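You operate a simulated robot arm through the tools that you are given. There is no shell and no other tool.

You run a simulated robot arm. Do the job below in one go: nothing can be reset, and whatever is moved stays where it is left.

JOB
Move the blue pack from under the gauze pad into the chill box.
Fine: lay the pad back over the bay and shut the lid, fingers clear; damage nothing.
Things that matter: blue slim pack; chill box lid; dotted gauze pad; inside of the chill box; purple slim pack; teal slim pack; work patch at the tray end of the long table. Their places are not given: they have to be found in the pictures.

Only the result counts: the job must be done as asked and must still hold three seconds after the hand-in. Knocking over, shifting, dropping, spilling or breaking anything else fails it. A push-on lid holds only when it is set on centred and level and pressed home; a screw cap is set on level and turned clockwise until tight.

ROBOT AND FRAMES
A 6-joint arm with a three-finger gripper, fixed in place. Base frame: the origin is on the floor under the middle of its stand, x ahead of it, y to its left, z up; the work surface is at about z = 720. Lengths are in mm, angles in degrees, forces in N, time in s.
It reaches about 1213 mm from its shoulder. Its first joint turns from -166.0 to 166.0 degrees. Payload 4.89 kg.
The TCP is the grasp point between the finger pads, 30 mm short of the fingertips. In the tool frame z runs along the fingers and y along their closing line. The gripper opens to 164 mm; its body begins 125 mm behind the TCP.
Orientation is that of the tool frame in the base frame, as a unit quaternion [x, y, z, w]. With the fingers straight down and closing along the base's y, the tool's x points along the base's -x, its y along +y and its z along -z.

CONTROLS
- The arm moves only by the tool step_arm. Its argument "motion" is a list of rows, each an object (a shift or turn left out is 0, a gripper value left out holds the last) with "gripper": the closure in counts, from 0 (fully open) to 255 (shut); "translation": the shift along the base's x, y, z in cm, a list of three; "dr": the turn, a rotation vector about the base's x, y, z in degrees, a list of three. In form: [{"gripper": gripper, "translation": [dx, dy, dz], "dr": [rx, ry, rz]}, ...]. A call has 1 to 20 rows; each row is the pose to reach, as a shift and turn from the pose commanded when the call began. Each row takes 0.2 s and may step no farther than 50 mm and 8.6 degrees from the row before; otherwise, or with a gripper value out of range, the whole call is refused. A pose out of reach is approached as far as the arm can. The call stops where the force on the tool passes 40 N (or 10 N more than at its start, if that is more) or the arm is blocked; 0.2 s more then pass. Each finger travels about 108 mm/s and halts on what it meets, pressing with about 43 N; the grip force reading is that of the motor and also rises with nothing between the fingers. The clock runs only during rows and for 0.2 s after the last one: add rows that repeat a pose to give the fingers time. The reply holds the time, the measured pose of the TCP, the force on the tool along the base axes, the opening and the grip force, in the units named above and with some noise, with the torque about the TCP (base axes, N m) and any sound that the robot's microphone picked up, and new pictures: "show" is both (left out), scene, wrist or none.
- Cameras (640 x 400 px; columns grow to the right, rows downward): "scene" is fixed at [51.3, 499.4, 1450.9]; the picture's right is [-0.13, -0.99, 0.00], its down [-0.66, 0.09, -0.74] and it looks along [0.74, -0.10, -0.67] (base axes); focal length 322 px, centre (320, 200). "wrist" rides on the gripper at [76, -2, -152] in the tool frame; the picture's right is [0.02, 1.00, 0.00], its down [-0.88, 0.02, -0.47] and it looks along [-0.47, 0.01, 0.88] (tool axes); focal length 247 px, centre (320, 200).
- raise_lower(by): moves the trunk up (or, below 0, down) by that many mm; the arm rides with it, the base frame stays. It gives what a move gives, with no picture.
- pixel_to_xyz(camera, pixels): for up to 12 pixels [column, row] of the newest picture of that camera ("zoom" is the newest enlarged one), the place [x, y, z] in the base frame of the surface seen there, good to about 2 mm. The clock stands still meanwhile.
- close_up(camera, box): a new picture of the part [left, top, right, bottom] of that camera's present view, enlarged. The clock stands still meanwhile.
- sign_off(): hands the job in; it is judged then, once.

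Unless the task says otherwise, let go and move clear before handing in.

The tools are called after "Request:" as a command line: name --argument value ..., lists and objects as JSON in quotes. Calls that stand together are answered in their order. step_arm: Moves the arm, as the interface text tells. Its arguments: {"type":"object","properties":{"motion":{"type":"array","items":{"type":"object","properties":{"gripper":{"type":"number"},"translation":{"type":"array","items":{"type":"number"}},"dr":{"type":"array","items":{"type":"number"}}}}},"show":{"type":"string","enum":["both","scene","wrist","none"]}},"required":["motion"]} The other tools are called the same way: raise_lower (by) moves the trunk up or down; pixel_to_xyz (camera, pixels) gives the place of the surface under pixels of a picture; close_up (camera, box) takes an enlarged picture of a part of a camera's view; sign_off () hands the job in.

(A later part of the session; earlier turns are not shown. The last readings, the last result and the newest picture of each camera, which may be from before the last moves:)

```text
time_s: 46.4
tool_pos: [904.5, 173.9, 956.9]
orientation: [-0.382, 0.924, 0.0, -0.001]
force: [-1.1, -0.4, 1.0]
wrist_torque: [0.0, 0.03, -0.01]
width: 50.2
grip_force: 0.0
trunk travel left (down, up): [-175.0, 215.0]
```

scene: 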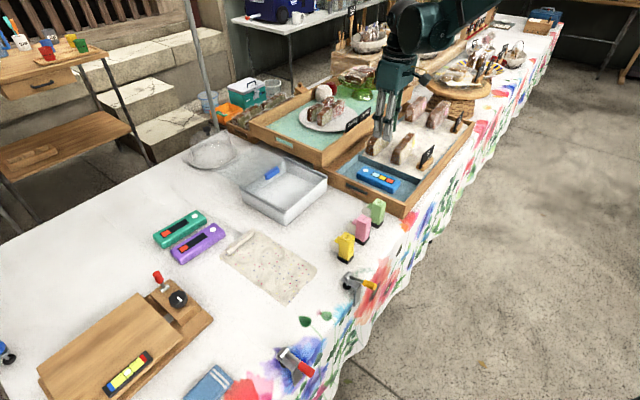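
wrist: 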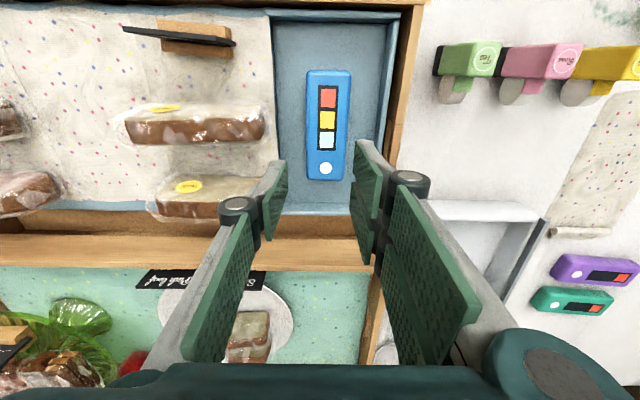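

Request:
close_up --camera "wrist" --box '[230, 10, 430, 210]'

Request:
pixel_to_xyz --camera "wrist" --pixels '[[329, 75], [326, 175], [312, 125], [347, 125], [310, 125], [308, 176], [344, 178], [309, 73], [349, 73], [328, 125], [280, 100], [380, 120]]'

Request:
pixel_to_xyz --camera "wrist" --pixels '[[276, 60], [276, 150], [388, 100], [400, 100], [330, 30], [330, 15], [320, 195], [340, 205], [264, 125], [264, 195], [240, 110], [262, 110]]'

```text
2.00 times, centred on (330, 110) of wrist
```

zoom: 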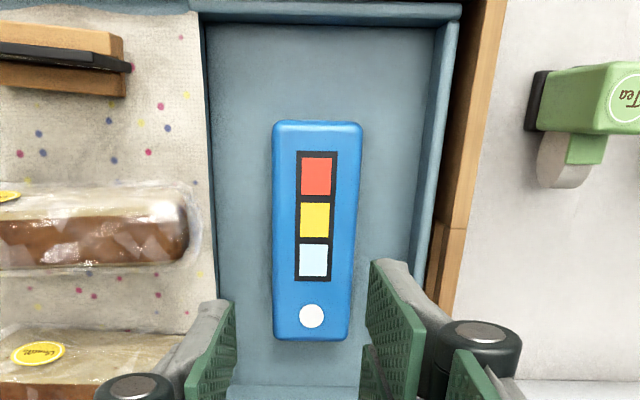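

```text
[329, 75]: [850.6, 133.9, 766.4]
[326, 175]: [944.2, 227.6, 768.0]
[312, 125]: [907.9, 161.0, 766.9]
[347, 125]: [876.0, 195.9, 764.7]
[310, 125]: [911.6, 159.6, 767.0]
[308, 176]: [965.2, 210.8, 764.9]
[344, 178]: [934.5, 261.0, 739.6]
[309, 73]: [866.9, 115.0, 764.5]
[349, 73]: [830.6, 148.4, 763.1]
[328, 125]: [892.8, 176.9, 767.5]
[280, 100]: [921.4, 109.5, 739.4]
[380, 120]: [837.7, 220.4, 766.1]
```

```text
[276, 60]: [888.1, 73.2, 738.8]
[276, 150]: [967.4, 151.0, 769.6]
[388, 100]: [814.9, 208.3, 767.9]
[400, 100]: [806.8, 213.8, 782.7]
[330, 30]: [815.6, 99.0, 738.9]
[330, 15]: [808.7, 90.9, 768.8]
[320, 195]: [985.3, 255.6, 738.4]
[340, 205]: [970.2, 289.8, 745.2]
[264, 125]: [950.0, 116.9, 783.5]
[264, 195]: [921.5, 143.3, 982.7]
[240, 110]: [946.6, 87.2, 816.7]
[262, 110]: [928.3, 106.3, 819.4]
```

Pack centre is about (898,181), ~48 mm wide and 144 long at 45°. The loaf end near (930,106) is close on the thumb side, so I'll measure how far the finger links spread.

Request:
pixel_to_xyz --camera "wrist" --pixels '[[222, 205], [225, 222], [205, 265], [185, 305], [165, 345], [150, 365], [280, 165], [265, 172], [428, 185], [430, 215], [450, 250], [490, 310]]'

```text
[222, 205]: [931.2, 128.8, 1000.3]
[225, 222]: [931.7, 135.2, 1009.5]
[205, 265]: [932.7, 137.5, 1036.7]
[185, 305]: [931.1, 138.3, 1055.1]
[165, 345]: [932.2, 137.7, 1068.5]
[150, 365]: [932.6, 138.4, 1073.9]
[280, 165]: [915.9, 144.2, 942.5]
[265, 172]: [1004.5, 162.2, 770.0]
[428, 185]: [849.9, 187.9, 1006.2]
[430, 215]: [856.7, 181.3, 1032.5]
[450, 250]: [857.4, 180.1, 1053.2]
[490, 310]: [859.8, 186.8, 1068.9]
```

Finger links stay within ~57 mm of centre at a 62 mm opening, leaving ~16 mm to the loaf. I'll centre over (898,181), open to ~66 mm, and descend part way to check.

Request:
step_arm --motion '[{"translation": [-0.65, 0.71, 0], "gripper": 152}, {"translation": [-0.65, 0.71, -2], "gripper": 152}, {"translation": [-0.65, 0.71, -6], "gripper": 152}, {"translation": [-0.65, 0.71, -10], "gripper": 152}, {"translation": [-0.65, 0.71, -13], "gripper": 152}, {"translation": [-0.65, 0.71, -13], "gripper": 152}]' --show "both"

Request:
close_up --camera "scene" --box '[320, 120, 440, 210]'

```text
time_s: 47.8
tool_pos: [899.1, 183.5, 826.7]
orientation: [-0.383, 0.924, 0.0, 0.0]
force: [0.6, 0.9, -0.6]
wrist_torque: [-0.01, 0.05, -0.01]
width: 66.3
grip_force: 0.1
trunk travel left (down, up): [-175.0, 215.0]
```

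scene: 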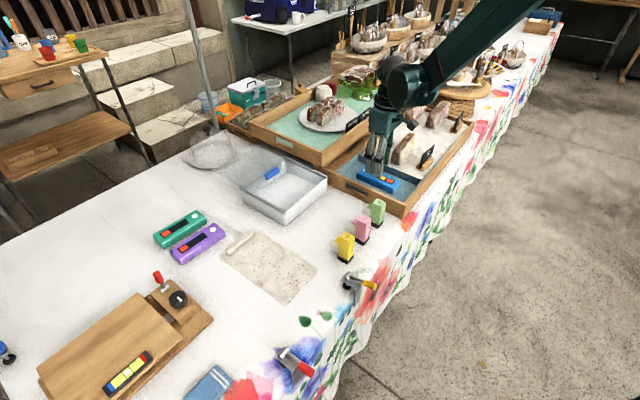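
wrist: 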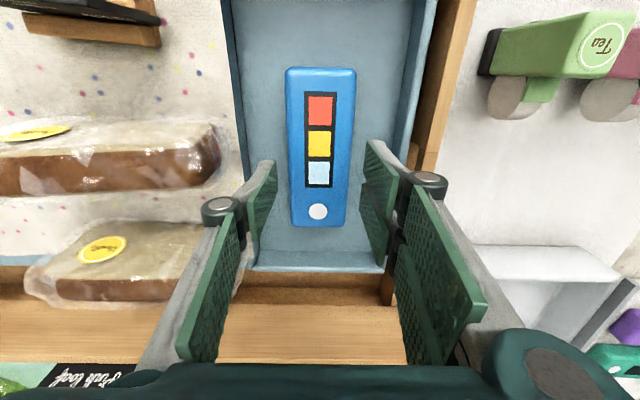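

```text
4.44 times, centred on (380, 165) of scene
```

zoom: 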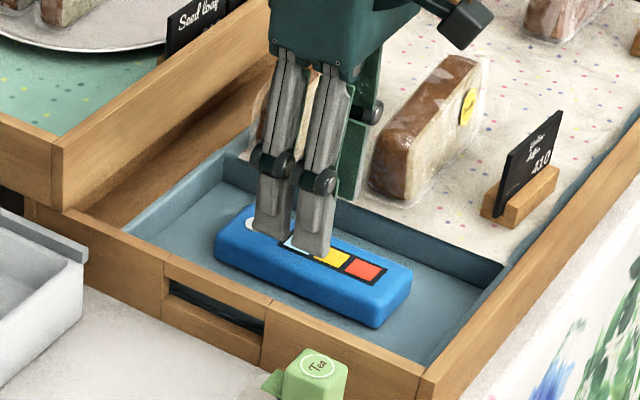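

The pack is centred between the fingers. I'll check the loaf ends' positions relative to the thumb before going lower.

Request:
pixel_to_xyz --camera "wrist" --pixels '[[195, 240], [180, 285], [215, 165], [222, 150], [235, 165], [240, 245], [245, 262], [210, 140], [320, 145], [205, 205], [200, 230], [190, 260]]'

```text
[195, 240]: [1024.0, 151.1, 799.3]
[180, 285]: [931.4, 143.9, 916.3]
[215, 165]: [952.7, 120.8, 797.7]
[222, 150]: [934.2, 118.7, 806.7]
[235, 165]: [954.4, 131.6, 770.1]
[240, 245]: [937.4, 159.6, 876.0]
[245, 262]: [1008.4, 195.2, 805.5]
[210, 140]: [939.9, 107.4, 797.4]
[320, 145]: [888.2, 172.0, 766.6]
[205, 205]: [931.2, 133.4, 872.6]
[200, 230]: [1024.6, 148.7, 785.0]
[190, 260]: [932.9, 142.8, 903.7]
```

Loaf A's end is at t≈577 versus knuckle outer ≈566, so I'll shift 5 mm toward +d, narrow the opening to ~62 mm, and go down to TCP z≈768.

Request:
step_arm --motion '[{"translation": [0.42, 0.34, 0], "gripper": 159}, {"translation": [0.42, 0.34, -1], "gripper": 159}, {"translation": [0.42, 0.34, -2.5], "gripper": 159}, {"translation": [0.42, 0.34, -4], "gripper": 159}, {"translation": [0.42, 0.34, -5.2], "gripper": 159}, {"translation": [0.42, 0.34, -5.8], "gripper": 159}, {"translation": [0.42, 0.34, -5.8], "gripper": 159}]' --show "both"

Request:
close_up --camera "scene" --box '[320, 120, 440, 210]'

```text
time_s: 49.4
tool_pos: [903.2, 186.0, 768.5]
orientation: [-0.382, 0.924, -0.001, 0.001]
force: [-0.3, -0.6, 0.3]
wrist_torque: [0.0, 0.0, -0.01]
width: 61.3
grip_force: 0.1
trunk travel left (down, up): [-175.0, 215.0]
```

scene: 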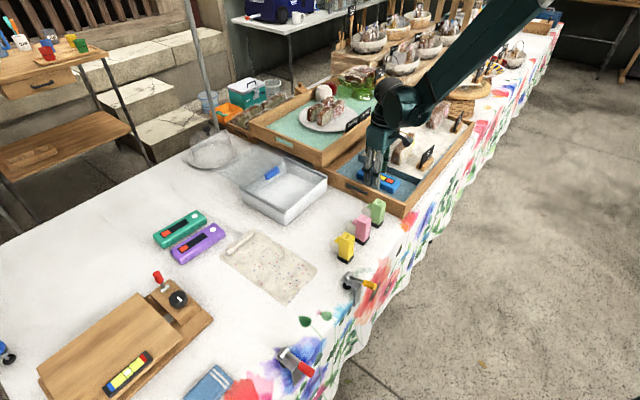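
wrist: 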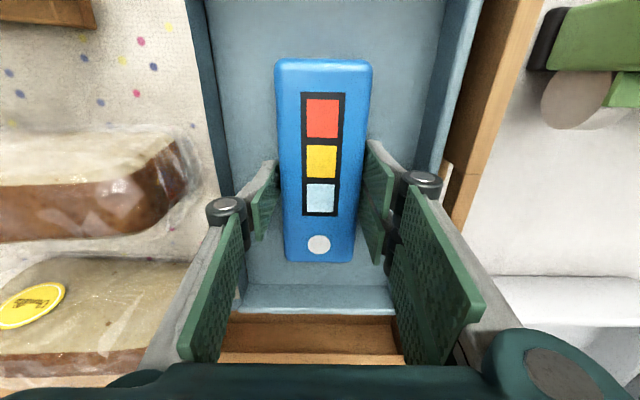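

```text
4.44 times, centred on (380, 165) of scene
```

zoom: 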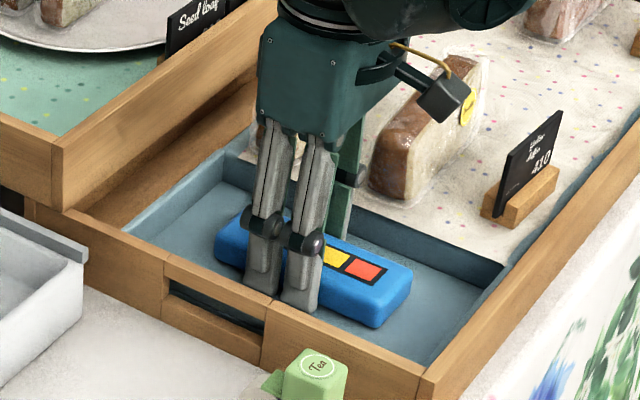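

Fingers straddle the pack with clear space on both sides. I'll close on it gently.

Request:
step_arm --motion '[{"gripper": 175}, {"gripper": 190}, {"gripper": 200}, {"gripper": 200}, {"gripper": 200}]' --show "wrist"

```text
time_s: 50.6
tool_pos: [902.6, 185.8, 767.5]
orientation: [-0.383, 0.924, -0.001, 0.0]
force: [0.0, 0.8, 1.3]
wrist_torque: [0.04, 0.14, -0.01]
width: 57.5
grip_force: 42.7
trunk travel left (down, up): [-175.0, 215.0]
```

wrist: 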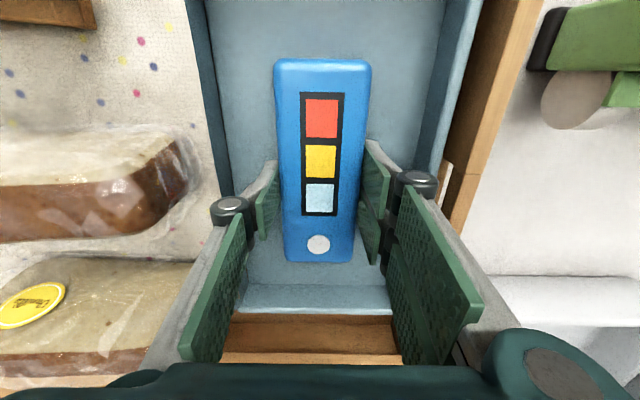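

Contact at 57.5 mm with 43 N. I'll lift 8 mm and check that the pack comes along.

Request:
step_arm --motion '[{"gripper": 255, "translation": [0, 0, 0]}, {"gripper": 255, "translation": [0, 0, 0.3]}, {"gripper": 255, "translation": [0, 0, 0.6]}, {"gripper": 255, "translation": [0, 0, 1]}, {"gripper": 255, "translation": [0, 0, 1]}]' --show "both"

Request:
close_up --camera "scene" --box '[320, 120, 440, 210]'

```text
time_s: 51.8
tool_pos: [903.9, 186.7, 779.4]
orientation: [-0.383, 0.924, 0.0, -0.001]
force: [0.7, -0.1, -2.4]
wrist_torque: [-0.02, 0.01, 0.0]
width: 57.4
grip_force: 43.3
trunk travel left (down, up): [-175.0, 215.0]
```

scene: 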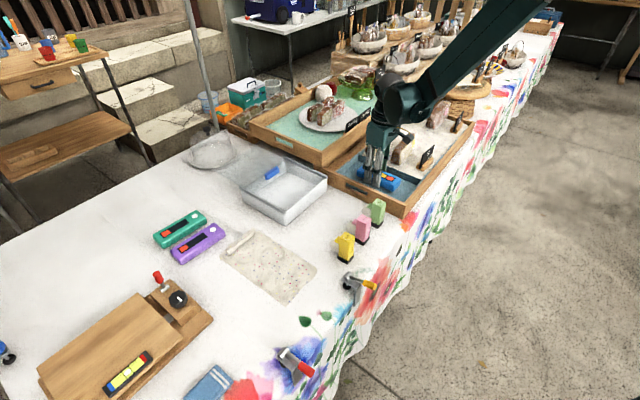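
wrist: 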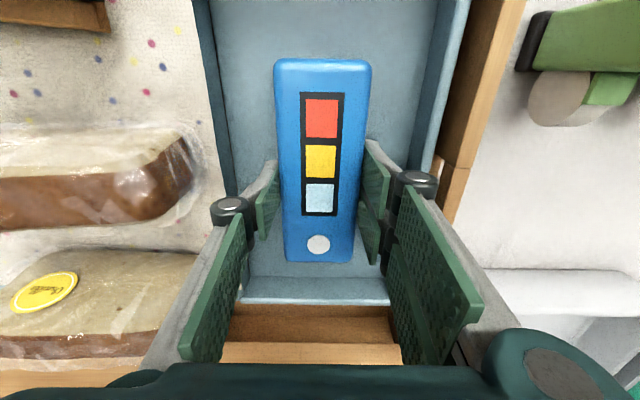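

```text
4.44 times, centred on (380, 165) of scene
```

zoom: 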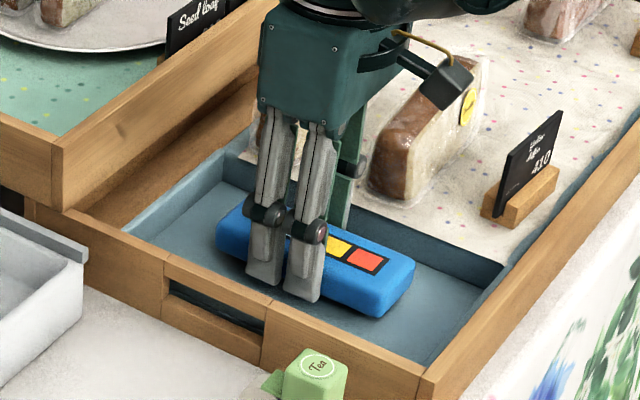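

The pack is held (weight ~2 N) and hasn't shifted in the hand. I'll lift it straight up to z≈950.

Request:
step_arm --motion '[{"translation": [0, 0, 0.8]}, {"translation": [0, 0, 2]}, {"translation": [0, 0, 3.5]}, {"translation": [0, 0, 5.5]}, {"translation": [0, 0, 8]}, {"translation": [0, 0, 10.5]}, {"translation": [0, 0, 13]}, {"translation": [0, 0, 15.5]}, {"translation": [0, 0, 17]}, {"translation": [0, 0, 17]}]' --show "both"

```text
time_s: 54.0
tool_pos: [901.0, 185.2, 949.3]
orientation: [-0.383, 0.924, 0.0, 0.0]
force: [-0.5, 1.0, -2.3]
wrist_torque: [-0.02, 0.0, -0.01]
width: 57.3
grip_force: 42.5
trunk travel left (down, up): [-175.0, 215.0]
```

scene: 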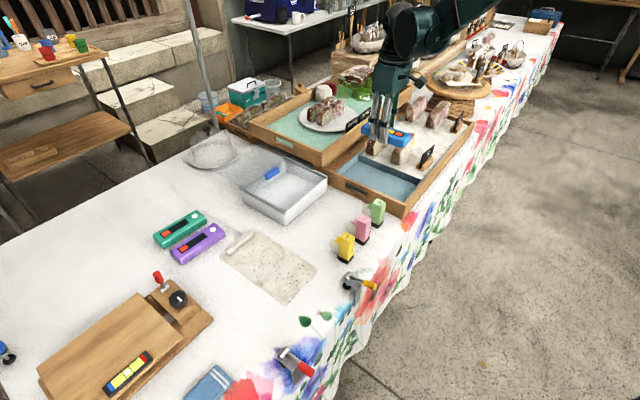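
wrist: 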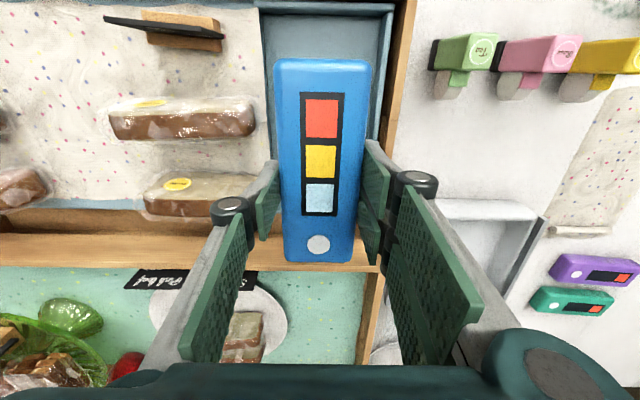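

The pack is steady in the hand. I'll measure where it sits relative to the TCP.

Request:
pixel_to_xyz --camera "wrist" --pixels '[[324, 66], [322, 120], [319, 255], [280, 80], [366, 80], [290, 240], [350, 240], [306, 160], [338, 160], [322, 200], [285, 160], [358, 160]]'

```text
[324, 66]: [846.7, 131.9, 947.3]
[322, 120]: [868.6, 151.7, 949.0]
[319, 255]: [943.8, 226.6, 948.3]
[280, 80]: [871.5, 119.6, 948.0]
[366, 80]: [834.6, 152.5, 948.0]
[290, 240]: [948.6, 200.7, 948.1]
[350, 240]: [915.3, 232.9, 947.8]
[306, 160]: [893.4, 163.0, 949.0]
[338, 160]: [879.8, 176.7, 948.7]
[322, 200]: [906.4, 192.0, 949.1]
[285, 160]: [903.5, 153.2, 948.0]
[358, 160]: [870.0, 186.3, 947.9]
```

Pack top is 1 mm below the TCP and its bottom 30 mm below, centred 8 mm off along its length. I'll carry it over the open box, turning −90°.

Request:
step_arm --motion '[{"translation": [-0.1, 1, 0.5], "dr": [0, 0, -3]}, {"translation": [-0.3, 3, 0.5], "dr": [0, 0, -9]}, {"translation": [-0.5, 5.3, 0.5], "dr": [0, 0, -16]}, {"translation": [-0.7, 7.7, 0.5], "dr": [0, 0, -23]}, {"translation": [-0.9, 10.1, 0.5], "dr": [0, 0, -30]}, {"translation": [-1.1, 12.5, 0.5], "dr": [0, 0, -37]}, {"translation": [-1.3, 14.9, 0.5], "dr": [0, 0, -44]}, {"translation": [-1.5, 17.3, 0.5], "dr": [0, 0, -51]}, {"translation": [-1.7, 19.7, 0.5], "dr": [0, 0, -58]}, {"translation": [-1.9, 22.1, 0.5], "dr": [0, 0, -65]}, {"translation": [-2.1, 24.4, 0.5], "dr": [0, 0, -72]}, {"translation": [-2.3, 26.6, 0.5], "dr": [0, 0, -79]}, {"translation": [-2.5, 28.5, 0.5], "dr": [0, 0, -85]}, {"translation": [-2.6, 29.6, 0], "dr": [0, 0, -89]}, {"translation": [-2.6, 29.8, 0], "dr": [0, 0, -90]}, {"translation": [-2.6, 29.8, 0], "dr": [0, 0, -90]}]' --show "both"

```text
time_s: 57.4
tool_pos: [877.1, 483.9, 949.8]
orientation: [0.383, 0.924, 0.0, 0.001]
force: [0.5, 0.9, -2.1]
wrist_torque: [-0.01, -0.01, -0.01]
width: 57.0
grip_force: 43.0
trunk travel left (down, up): [-175.0, 215.0]
```

scene: 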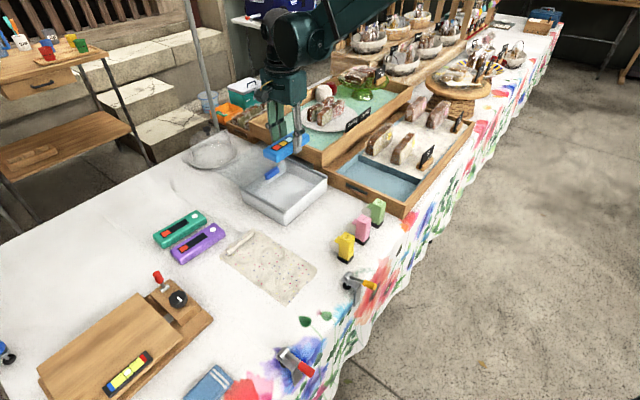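
wrist: 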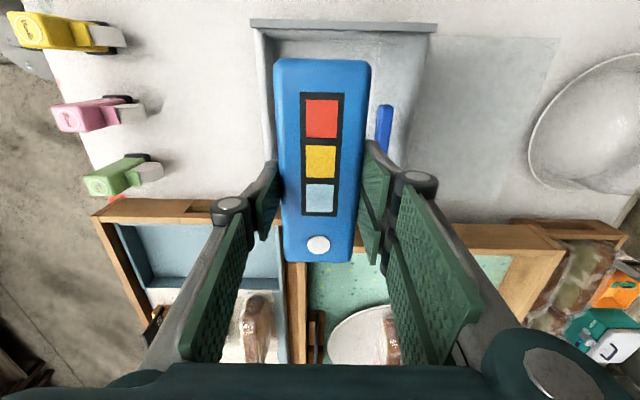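

The pack is aligned over the opening (TCP s≈962, t≈278). I'll descend to z≈830 and re-check clearances.

Request:
step_arm --motion '[{"translation": [0, 0, -2]}, {"translation": [0, 0, -4.5]}, {"translation": [0, 0, -7]}, {"translation": [0, 0, -9.5]}, {"translation": [0, 0, -11.5]}, {"translation": [0, 0, -12]}, {"translation": [0, 0, -12]}]' --show "both"

Request:
close_up --camera "scene" --box '[220, 120, 340, 220]'

```text
time_s: 59.0
tool_pos: [877.2, 483.8, 829.4]
orientation: [0.382, 0.924, 0.0, 0.0]
force: [0.2, -0.2, -2.8]
wrist_torque: [-0.01, 0.01, -0.03]
width: 57.3
grip_force: 42.7
trunk travel left (down, up): [-175.0, 215.0]
```

scene: 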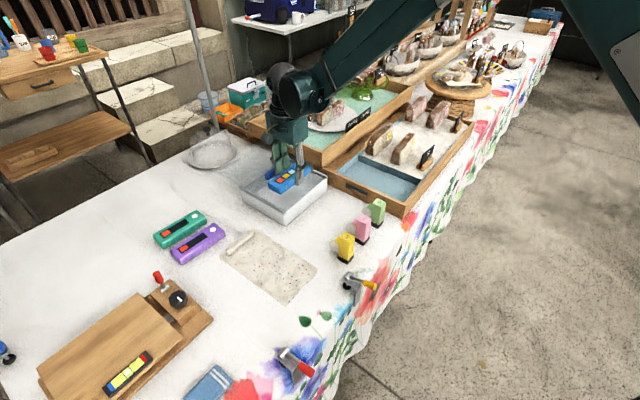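
wrist: 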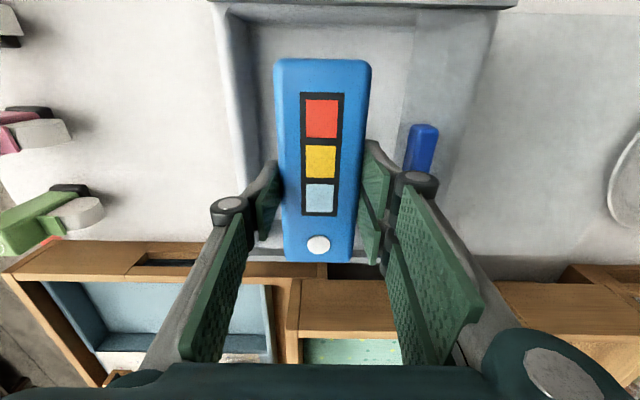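

```text
4.00 times, centred on (280, 170) of scene
```

zoom: 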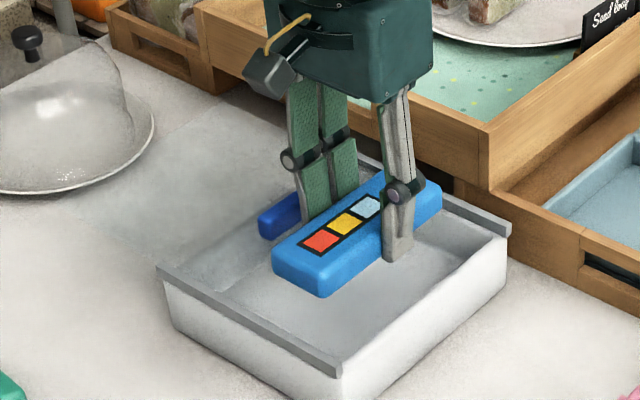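

Clearances look fine on both sides. I'll shift 2 mm along +d and lower to z≈768.

Request:
step_arm --motion '[{"translation": [0.14, 0.14, -1]}, {"translation": [0.14, 0.14, -2.5]}, {"translation": [0.14, 0.14, -4]}, {"translation": [0.14, 0.14, -5.2]}, {"translation": [0.14, 0.14, -6]}, {"translation": [0.14, 0.14, -6.1]}]' --show "both"

Request:
close_up --camera "scene" --box '[220, 120, 340, 220]'

```text
time_s: 60.4
tool_pos: [876.2, 484.5, 767.6]
orientation: [0.382, 0.924, 0.0, 0.0]
force: [0.2, 0.7, -1.8]
wrist_torque: [0.0, 0.0, 0.0]
width: 57.5
grip_force: 43.1
trunk travel left (down, up): [-175.0, 215.0]
```

scene: 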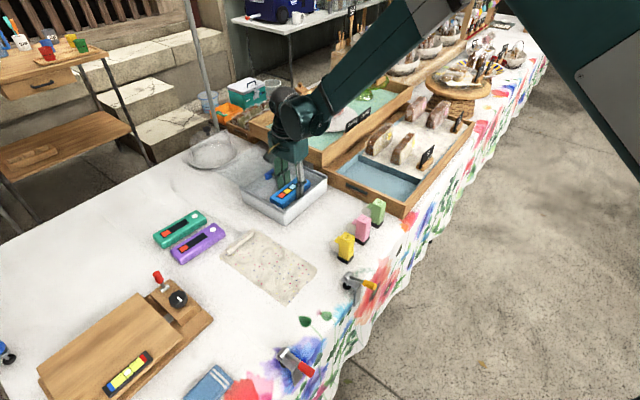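
wrist: 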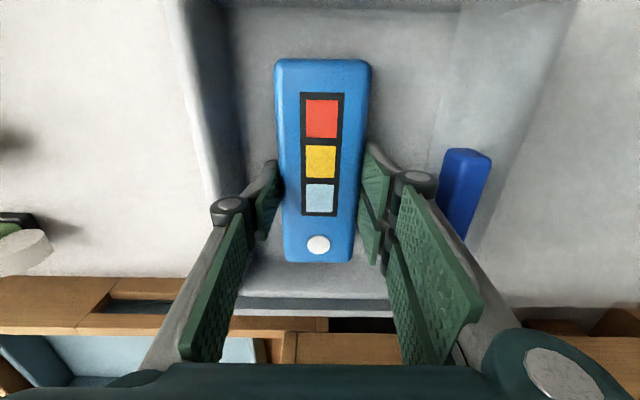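

```text
4.00 times, centred on (280, 170) of scene
```

zoom: 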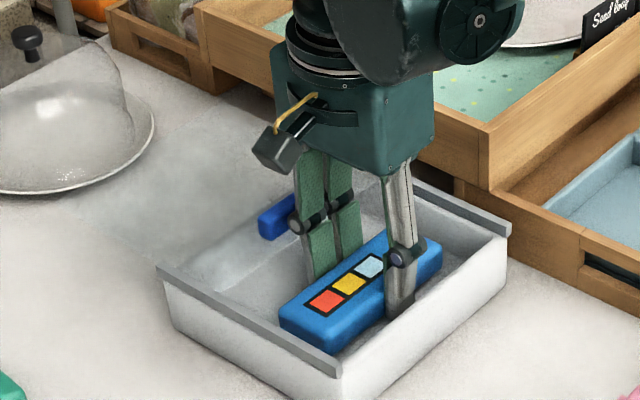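

Pack bottom is ~3 mm above the floor. I'll lower 3 mm and watch the force.

Request:
step_arm --motion '[{"translation": [0, 0, -0.1]}, {"translation": [0, 0, -0.2]}, {"translation": [0, 0, -0.3]}, {"translation": [0, 0, -0.3]}]' --show "none"

```text
time_s: 61.4
tool_pos: [877.1, 485.7, 765.2]
orientation: [0.382, 0.924, 0.001, -0.001]
force: [0.3, -0.4, -2.3]
wrist_torque: [0.0, 0.02, 0.02]
width: 57.4
grip_force: 43.0
trunk travel left (down, up): [-175.0, 215.0]
```

Request:
step_arm --motion '[{"translation": [0, 0, -0.1]}, {"translation": [0, 0, -0.2]}, {"translation": [0, 0, -0.2]}]' --show "none"

```text
time_s: 62.2
tool_pos: [876.8, 484.4, 763.6]
orientation: [0.383, 0.924, 0.0, 0.0]
force: [-4.8, -3.7, 17.4]
wrist_torque: [-0.09, 0.49, 0.03]
width: 57.2
grip_force: 43.2
trunk travel left (down, up): [-175.0, 215.0]
```

The pack rests on the floor (17 N up). I'll ease 1 mm, open just enough (to ~67 mm), and check before rising.

Request:
step_arm --motion '[{"translation": [0, 0, 0.1]}, {"gripper": 163, "translation": [0, 0, 0.1]}, {"gripper": 156, "translation": [0, 0, 0.2]}, {"gripper": 152, "translation": [0, 0, 0.2]}, {"gripper": 152, "translation": [0, 0, 0.2]}]' --show "both"

Request:
close_up --camera "scene" --box '[220, 120, 340, 220]'

```text
time_s: 63.4
tool_pos: [878.1, 484.7, 766.3]
orientation: [0.383, 0.924, 0.001, 0.0]
force: [0.8, -0.2, 0.3]
wrist_torque: [-0.01, 0.01, 0.0]
width: 66.2
grip_force: 0.1
trunk travel left (down, up): [-175.0, 215.0]
```

scene: 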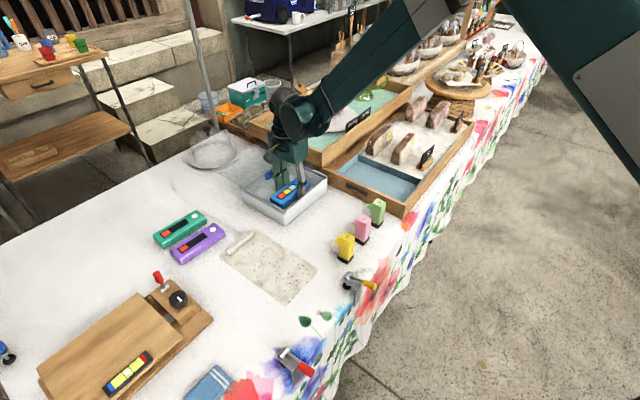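
wrist: 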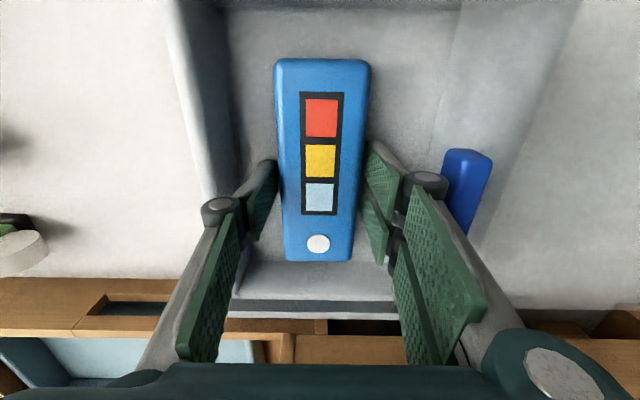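

```text
4.00 times, centred on (280, 170) of scene
```

zoom: 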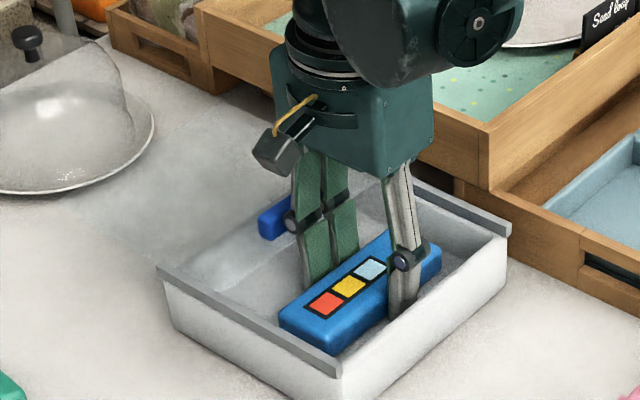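

Released cleanly with no contact forces. I'll rise straight up.

Request:
step_arm --motion '[{"translation": [0, 0, 1]}, {"translation": [0, 0, 2.5]}, {"translation": [0, 0, 5]}, {"translation": [0, 0, 8]}, {"translation": [0, 0, 12]}, {"translation": [0, 0, 16]}, {"translation": [0, 0, 18.5]}, {"translation": [0, 0, 18.5]}]' --show "both"

Request:
close_up --camera "scene" --box '[220, 140, 340, 225]'

```text
time_s: 65.2
tool_pos: [877.2, 483.8, 951.5]
orientation: [0.383, 0.924, 0.0, 0.0]
force: [-0.5, 0.4, 1.2]
wrist_torque: [0.05, -0.01, 0.01]
width: 66.2
grip_force: 0.0
trunk travel left (down, up): [-175.0, 215.0]
```

scene: 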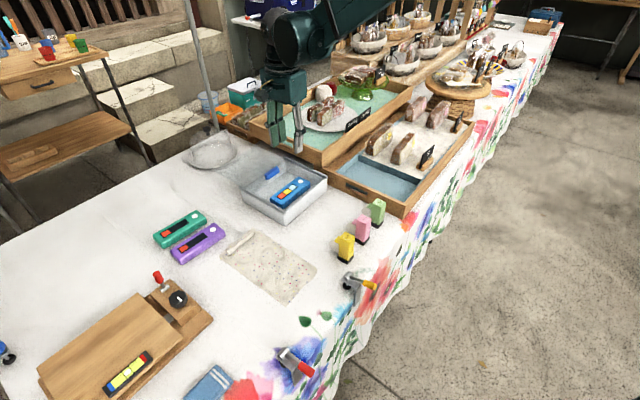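
wrist: 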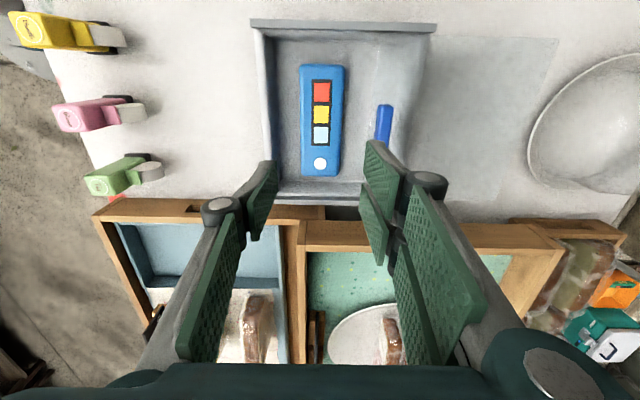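

```text
4.71 times, centred on (280, 182) of scene
```

zoom: 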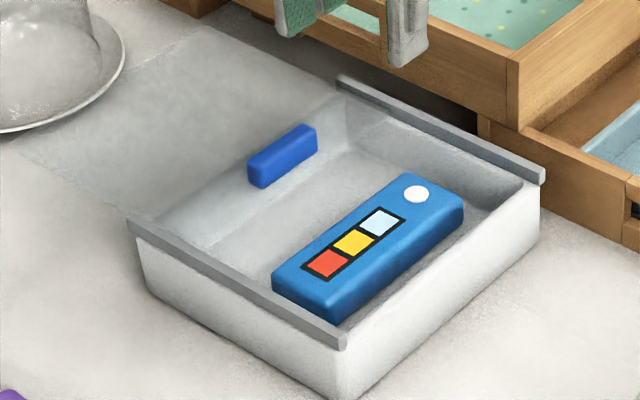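

The blue pack lies flat inside the box, below lid height. Now I'll close the lid: move above the handle near (922,547.5) with a 50 mm opening.

Request:
step_arm --motion '[{"translation": [1.2, 1.7, 0], "gripper": 177}, {"translation": [2.8, 4, 0], "gripper": 177}, {"translation": [4.2, 6, 0], "gripper": 177}, {"translation": [4.45, 6.4, 0], "gripper": 177}, {"translation": [4.45, 6.4, -3], "gripper": 177}, {"translation": [4.45, 6.4, -3], "gripper": 177}]' --show "wrist"

Request:
close_up --camera "wrist" --box '[270, 80, 380, 190]'

Request:
pixel_to_xyz --camera "zoom" --pixels '[[320, 120], [320, 200], [320, 280], [305, 200], [330, 200], [290, 200], [340, 200], [260, 150]]'

```text
time_s: 66.6
tool_pos: [923.2, 548.3, 920.4]
orientation: [0.383, 0.924, -0.001, 0.001]
force: [-0.3, 0.2, 0.1]
wrist_torque: [0.0, 0.0, -0.03]
width: 50.4
grip_force: 0.1
trunk travel left (down, up): [-175.0, 215.0]
```

wrist: 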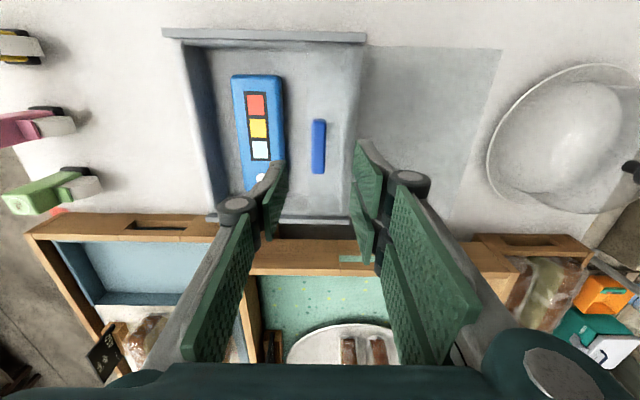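

```text
3.64 times, centred on (325, 135) of wrist
```

zoom: 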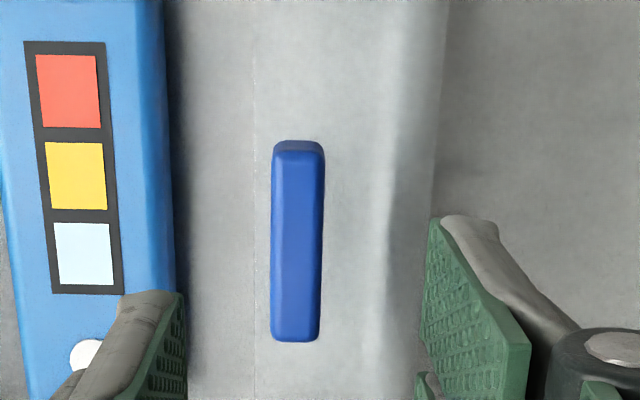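

```text
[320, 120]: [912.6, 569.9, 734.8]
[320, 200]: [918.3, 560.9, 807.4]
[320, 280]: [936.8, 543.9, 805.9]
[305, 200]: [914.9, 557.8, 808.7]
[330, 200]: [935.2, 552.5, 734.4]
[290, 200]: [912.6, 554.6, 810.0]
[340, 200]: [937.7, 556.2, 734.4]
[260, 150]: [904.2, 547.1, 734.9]
```

Handle is within 1–2 mm of centre. I'll descend to z≈822 around it.

Request:
step_arm --motion '[{"translation": [-0.07, -0.07, -3]}, {"translation": [-0.07, -0.07, -6]}, {"translation": [-0.07, -0.07, -8.5]}, {"translation": [-0.07, -0.07, -9.8]}, {"translation": [-0.07, -0.07, -9.8]}]' --show "wrist"

```text
time_s: 67.8
tool_pos: [922.1, 548.7, 821.5]
orientation: [0.382, 0.924, 0.0, 0.0]
force: [0.0, -0.1, -1.4]
wrist_torque: [-0.02, 0.05, -0.01]
width: 50.2
grip_force: 0.1
trunk travel left (down, up): [-175.0, 215.0]
```

wrist: 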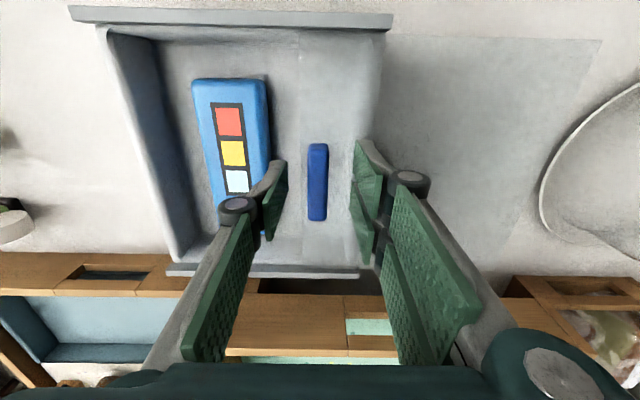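

Handle is between the fingers at (317,182). Closing on it.

Request:
step_arm --motion '[{"gripper": 215}, {"gripper": 255}, {"gripper": 255}, {"gripper": 255}]' --show "none"

```text
time_s: 68.8
tool_pos: [923.4, 549.5, 821.2]
orientation: [0.382, 0.924, 0.001, 0.0]
force: [0.3, 0.5, -3.3]
wrist_torque: [-0.02, -0.02, 0.01]
width: 16.0
grip_force: 44.1
trunk travel left (down, up): [-175.0, 215.0]
```

Gripped with almost no side load. I'll slide the lid 45 mm toward closed (−d) and read the forces.

Request:
step_arm --motion '[{"translation": [-0.3, -0.3, 0]}, {"translation": [-0.8, -0.8, 0]}, {"translation": [-1.4, -1.4, 0]}, {"translation": [-2.0, -2.0, 0]}, {"translation": [-2.6, -2.6, 0]}, {"translation": [-3.0, -3.0, 0]}, {"translation": [-3.2, -3.2, 0]}, {"translation": [-3.2, -3.2, 0]}]' --show "none"

```text
time_s: 70.6
tool_pos: [889.9, 516.8, 820.9]
orientation: [0.383, 0.924, 0.0, 0.0]
force: [-18.7, 17.3, -11.3]
wrist_torque: [0.98, 0.95, -0.09]
width: 15.8
grip_force: 45.4
trunk travel left (down, up): [-175.0, 215.0]
```

Side force is −25 N along e and a bit of downward pull; I'll correct sideways 2 mm and down 0.7 mm, then continue 45 mm.

Request:
step_arm --motion '[{"translation": [-0.08, 0.08, -0.04]}, {"translation": [-0.16, 0.16, -0.07]}, {"translation": [-0.16, 0.16, -0.07]}]' --show "none"

```text
time_s: 71.4
tool_pos: [889.1, 516.0, 822.4]
orientation: [0.384, 0.923, -0.001, 0.001]
force: [0.8, 0.3, 2.8]
wrist_torque: [0.31, 0.31, 0.23]
width: 15.7
grip_force: 44.9
trunk travel left (down, up): [-175.0, 215.0]
```

Request:
step_arm --motion '[{"translation": [-0.3, -0.3, 0]}, {"translation": [-0.8, -0.8, 0]}, {"translation": [-1.4, -1.4, 0]}, {"translation": [-2.0, -2.0, 0]}, {"translation": [-2.6, -2.6, 0]}, {"translation": [-3.0, -3.0, 0]}, {"translation": [-3.0, -3.0, 0]}]' --show "both"

```text
time_s: 73.0
tool_pos: [858.9, 486.3, 822.4]
orientation: [0.383, 0.924, 0.0, 0.0]
force: [23.9, -23.3, 9.6]
wrist_torque: [-0.81, -0.83, 0.25]
width: 15.7
grip_force: 44.6
trunk travel left (down, up): [-175.0, 215.0]
```

scene: 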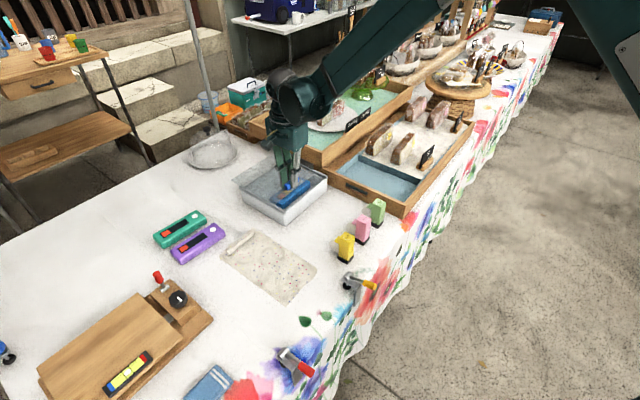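
wrist: 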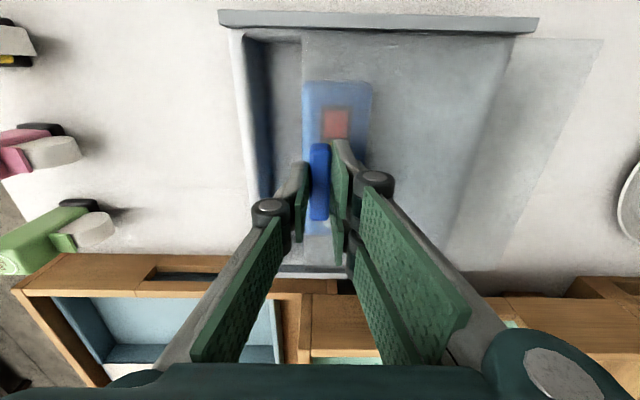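

Lid is sliding over the pack (visible through it at (338,120)). Side force is now +33 N along e; I'll correct 2.5 mm and continue.

Request:
step_arm --motion '[{"translation": [0.09, -0.09, 0.02]}, {"translation": [0.18, -0.18, 0.05]}, {"translation": [0.18, -0.18, 0.05]}]' --show "none"

```text
time_s: 73.8
tool_pos: [861.2, 487.9, 820.7]
orientation: [0.383, 0.924, 0.0, 0.0]
force: [6.7, -9.2, -4.0]
wrist_torque: [-0.45, -0.43, -0.13]
width: 15.8
grip_force: 44.6
trunk travel left (down, up): [-175.0, 215.0]
```

About 52 mm remain. I'll correct a further 1 mm and slide 30 mm.

Request:
step_arm --motion '[{"translation": [0.07, -0.07, 0]}, {"translation": [-0.3, -0.44, 0]}, {"translation": [-0.8, -0.94, 0]}, {"translation": [-1.4, -1.54, 0]}, {"translation": [-2.0, -2.14, 0]}, {"translation": [-2.0, -2.14, 0]}]' --show "none"

```text
time_s: 75.2
tool_pos: [838.3, 465.8, 821.6]
orientation: [0.381, 0.924, -0.001, -0.001]
force: [-21.0, 19.0, -13.8]
wrist_torque: [0.88, 0.92, -0.15]
width: 15.6
grip_force: 45.1
trunk travel left (down, up): [-175.0, 215.0]
```

Request:
step_arm --motion '[{"translation": [-0.08, 0.08, -0.04]}, {"translation": [-0.16, 0.16, -0.07]}, {"translation": [-0.16, 0.16, -0.07]}]' --show "none"

```text
time_s: 76.0
tool_pos: [839.5, 466.0, 821.7]
orientation: [0.383, 0.924, -0.001, 0.002]
force: [-7.3, 8.7, -1.7]
wrist_torque: [0.54, 0.49, 0.15]
width: 15.8
grip_force: 45.6
trunk travel left (down, up): [-175.0, 215.0]
```

About 21 mm remain to the closed stop. I'll slide 18 mm in small steps, then creep to contact.

Request:
step_arm --motion '[{"translation": [-0.35, -0.25, 0]}, {"translation": [-0.75, -0.65, 0]}, {"translation": [-1.1, -1.0, 0]}, {"translation": [-1.3, -1.2, 0]}, {"translation": [-1.3, -1.2, 0]}]' --show "both"

Request:
close_up --camera "scene" --box '[235, 145, 335, 225]'

```text
time_s: 77.2
tool_pos: [826.3, 453.5, 822.0]
orientation: [0.383, 0.924, 0.0, 0.001]
force: [15.5, -12.9, 17.7]
wrist_torque: [-1.03, -1.09, 0.19]
width: 15.8
grip_force: 45.0
trunk travel left (down, up): [-175.0, 215.0]
```

scene: 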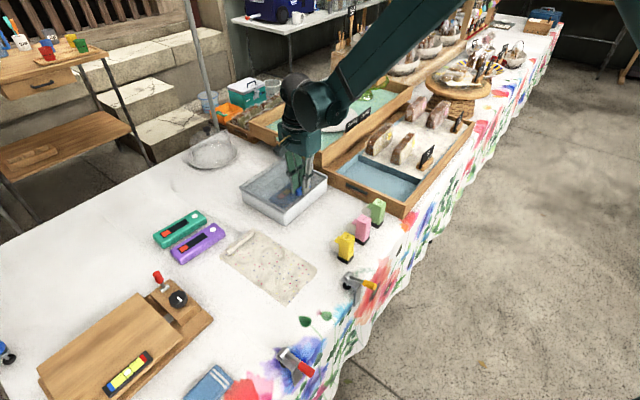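
wrist: 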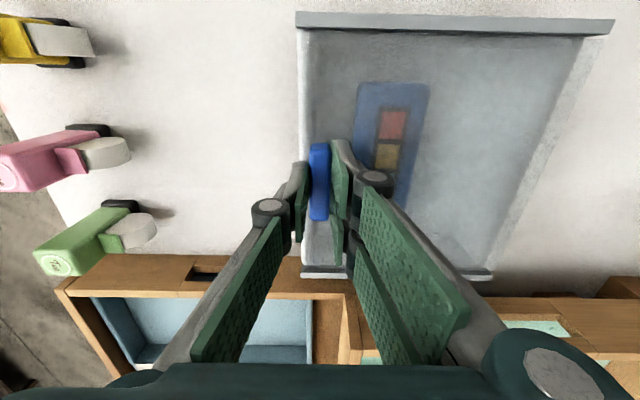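

```text
5.00 times, centred on (285, 185) of scene
```

zoom: 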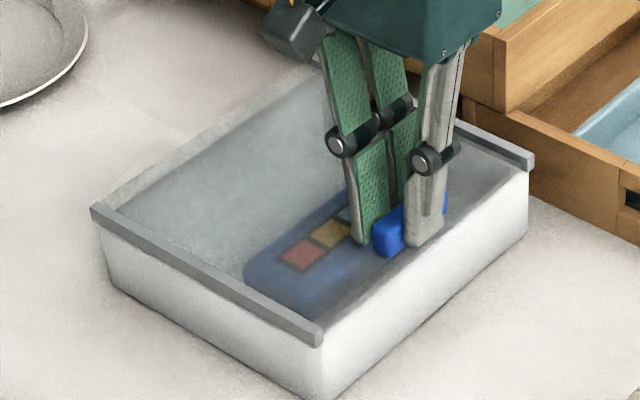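

Nearly closed (about 3 mm left). I'll correct sideways/up a little and push the last millimetres until the stop resists.

Request:
step_arm --motion '[{"translation": [0.06, -0.06, 0.05]}, {"translation": [0.12, -0.12, 0.08]}, {"translation": [0.05, -0.19, 0.08]}, {"translation": [-0.03, -0.27, 0.08]}, {"translation": [-0.1, -0.34, 0.08]}, {"translation": [-0.1, -0.34, 0.08]}]' --show "none"

```text
time_s: 78.6
tool_pos: [823.8, 451.1, 821.0]
orientation: [0.382, 0.924, 0.0, -0.001]
force: [3.7, -3.4, 0.8]
wrist_torque: [0.35, 0.31, 0.02]
width: 15.7
grip_force: 44.5
trunk travel left (down, up): [-175.0, 215.0]
```

Request:
step_arm --motion '[{"translation": [-0.07, -0.07, 0]}, {"translation": [-0.14, -0.14, 0]}, {"translation": [-0.14, -0.14, 0]}]' --show "none"

```text
time_s: 79.4
tool_pos: [823.2, 450.8, 821.5]
orientation: [0.383, 0.924, 0.0, 0.0]
force: [16.2, 19.0, 1.0]
wrist_torque: [1.17, 0.16, -0.05]
width: 15.8
grip_force: 44.8
trunk travel left (down, up): [-175.0, 215.0]
```

The stop resists with ~25 N along +d, matching the original closed state. I'll relax 1 mm, release, and rise.

Request:
step_arm --motion '[{"translation": [0.06, 0.06, 0]}, {"gripper": 215, "translation": [0.06, 0.06, 0]}, {"gripper": 177, "translation": [0.06, 0.06, 0]}, {"gripper": 177, "translation": [0.06, 0.06, 0]}, {"gripper": 177, "translation": [0.06, 0.06, 2]}, {"gripper": 177, "translation": [0.06, 0.06, 6]}, {"gripper": 177, "translation": [0.06, 0.06, 10]}, {"gripper": 177, "translation": [0.06, 0.06, 13]}, {"gripper": 177, "translation": [0.06, 0.06, 13]}]' --show "both"

Request:
close_up --camera "wrist" --box '[280, 20, 520, 230]'

Request:
pixel_to_xyz --camera "wrist" --pixels '[[321, 120], [321, 141], [321, 165], [316, 44], [490, 44], [312, 100], [311, 100], [470, 100]]'

Request:
close_up --camera "scene" --box '[230, 145, 340, 225]'

```text
time_s: 81.4
tool_pos: [823.3, 450.1, 952.7]
orientation: [0.383, 0.924, 0.0, 0.0]
force: [-0.3, 0.8, 0.2]
wrist_torque: [0.03, -0.07, 0.02]
width: 50.2
grip_force: 0.0
trunk travel left (down, up): [-175.0, 215.0]
```

scene: 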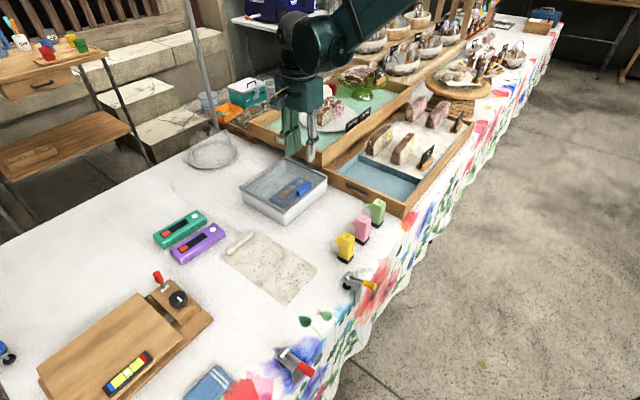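
wrist: 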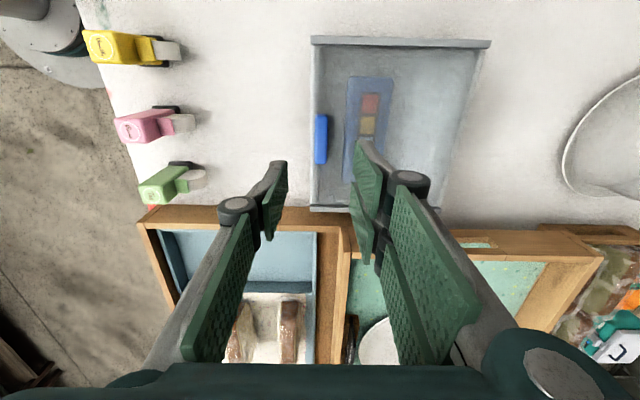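

```text
1.90 times, centred on (400, 125) of wrist
```

zoom: 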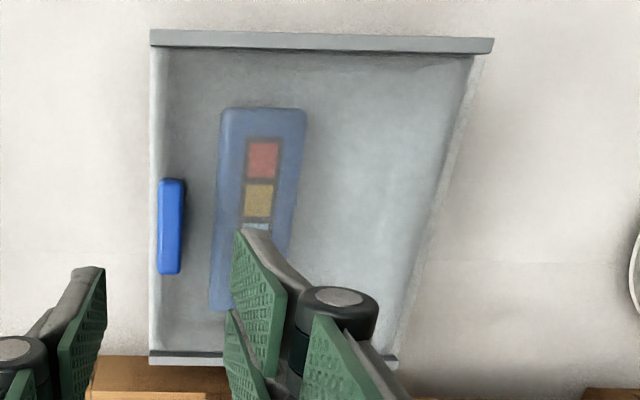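

```text
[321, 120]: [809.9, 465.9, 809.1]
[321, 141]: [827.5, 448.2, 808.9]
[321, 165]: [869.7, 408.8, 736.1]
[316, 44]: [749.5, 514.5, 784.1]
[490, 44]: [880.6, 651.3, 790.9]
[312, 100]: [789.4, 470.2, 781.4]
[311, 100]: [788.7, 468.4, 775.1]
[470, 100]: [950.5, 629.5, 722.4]
```

```text
5.00 times, centred on (285, 185) of scene
```

zoom: 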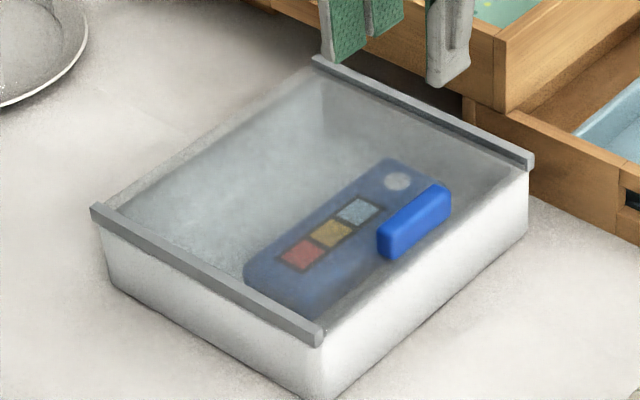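

Lid is fully shut with the pack inside. Next, the pad: I'll move above its bar near (686,647).

Request:
step_arm --motion '[{"translation": [-1.2, 1.7, 0]}, {"translation": [-3.4, 4.9, 0]}, {"translation": [-5.8, 8.3, 0]}, {"translation": [-8.2, 11.7, 0]}, {"translation": [-10.6, 15.1, 0]}, {"translation": [-12.6, 18.1, 0]}, {"translation": [-13.7, 19.7, -2]}, {"translation": [-13.7, 19.7, -6]}, {"translation": [-13.7, 19.7, -8]}, {"translation": [-13.7, 19.7, -8]}]' --show "both"

Request:
close_up --camera "wrist" --box '[270, 80, 390, 200]'

```text
time_s: 83.6
tool_pos: [687.5, 645.9, 872.1]
orientation: [0.383, 0.924, 0.0, 0.0]
force: [-0.9, 0.6, -0.9]
wrist_torque: [-0.03, 0.03, -0.01]
width: 50.0
grip_force: 0.0
trunk travel left (down, up): [-175.0, 215.0]
```

scene: 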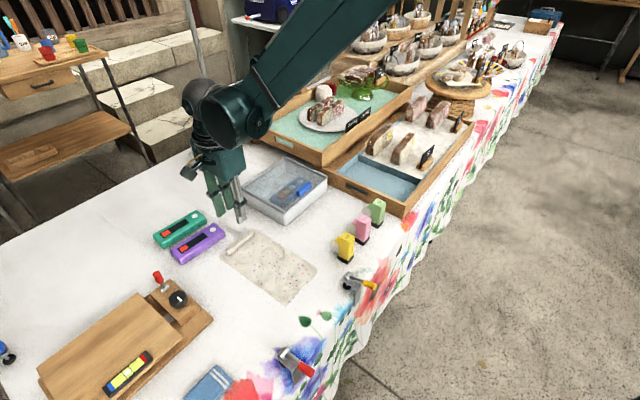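
wrist: 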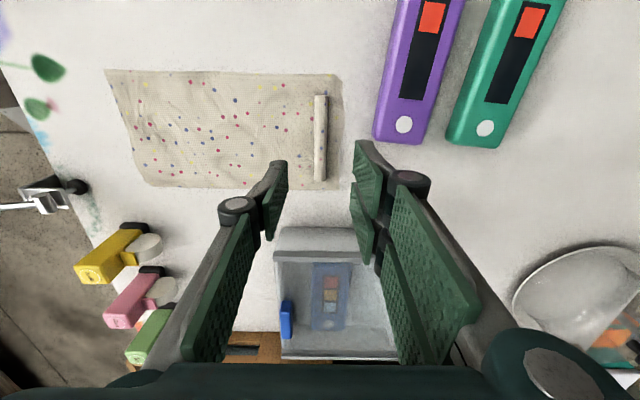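

```text
3.33 times, centred on (330, 140) of wrist
```

zoom: 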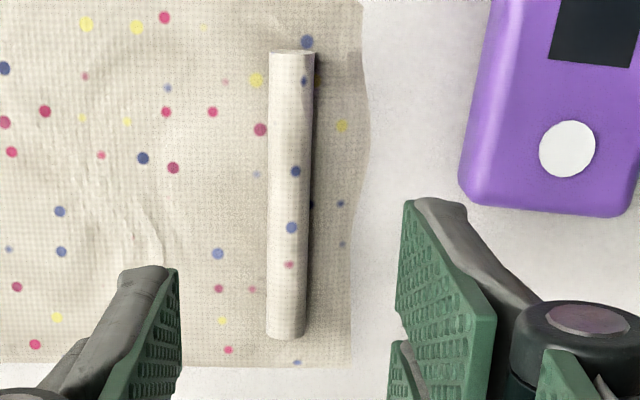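

Request:
pixel_to_xyz --camera "zoom" --pixels '[[292, 60], [292, 120], [290, 190], [288, 260], [286, 325], [275, 190], [302, 190], [340, 300], [240, 190], [355, 20]]'

Request:
pixel_to_xyz --camera "wrist" --pixels '[[112, 75], [150, 180], [338, 80], [334, 185], [200, 130], [270, 100]]'

```text
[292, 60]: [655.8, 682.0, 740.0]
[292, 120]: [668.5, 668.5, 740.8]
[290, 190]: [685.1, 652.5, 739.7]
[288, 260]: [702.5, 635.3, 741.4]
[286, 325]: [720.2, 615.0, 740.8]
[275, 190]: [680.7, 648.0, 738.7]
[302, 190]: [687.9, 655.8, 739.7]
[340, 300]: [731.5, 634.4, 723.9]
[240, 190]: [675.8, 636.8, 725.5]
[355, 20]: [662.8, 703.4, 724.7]
```

```text
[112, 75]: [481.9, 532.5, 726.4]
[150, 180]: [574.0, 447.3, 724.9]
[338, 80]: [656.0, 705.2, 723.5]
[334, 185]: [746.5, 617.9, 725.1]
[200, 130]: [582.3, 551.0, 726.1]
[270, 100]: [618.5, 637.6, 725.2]
```

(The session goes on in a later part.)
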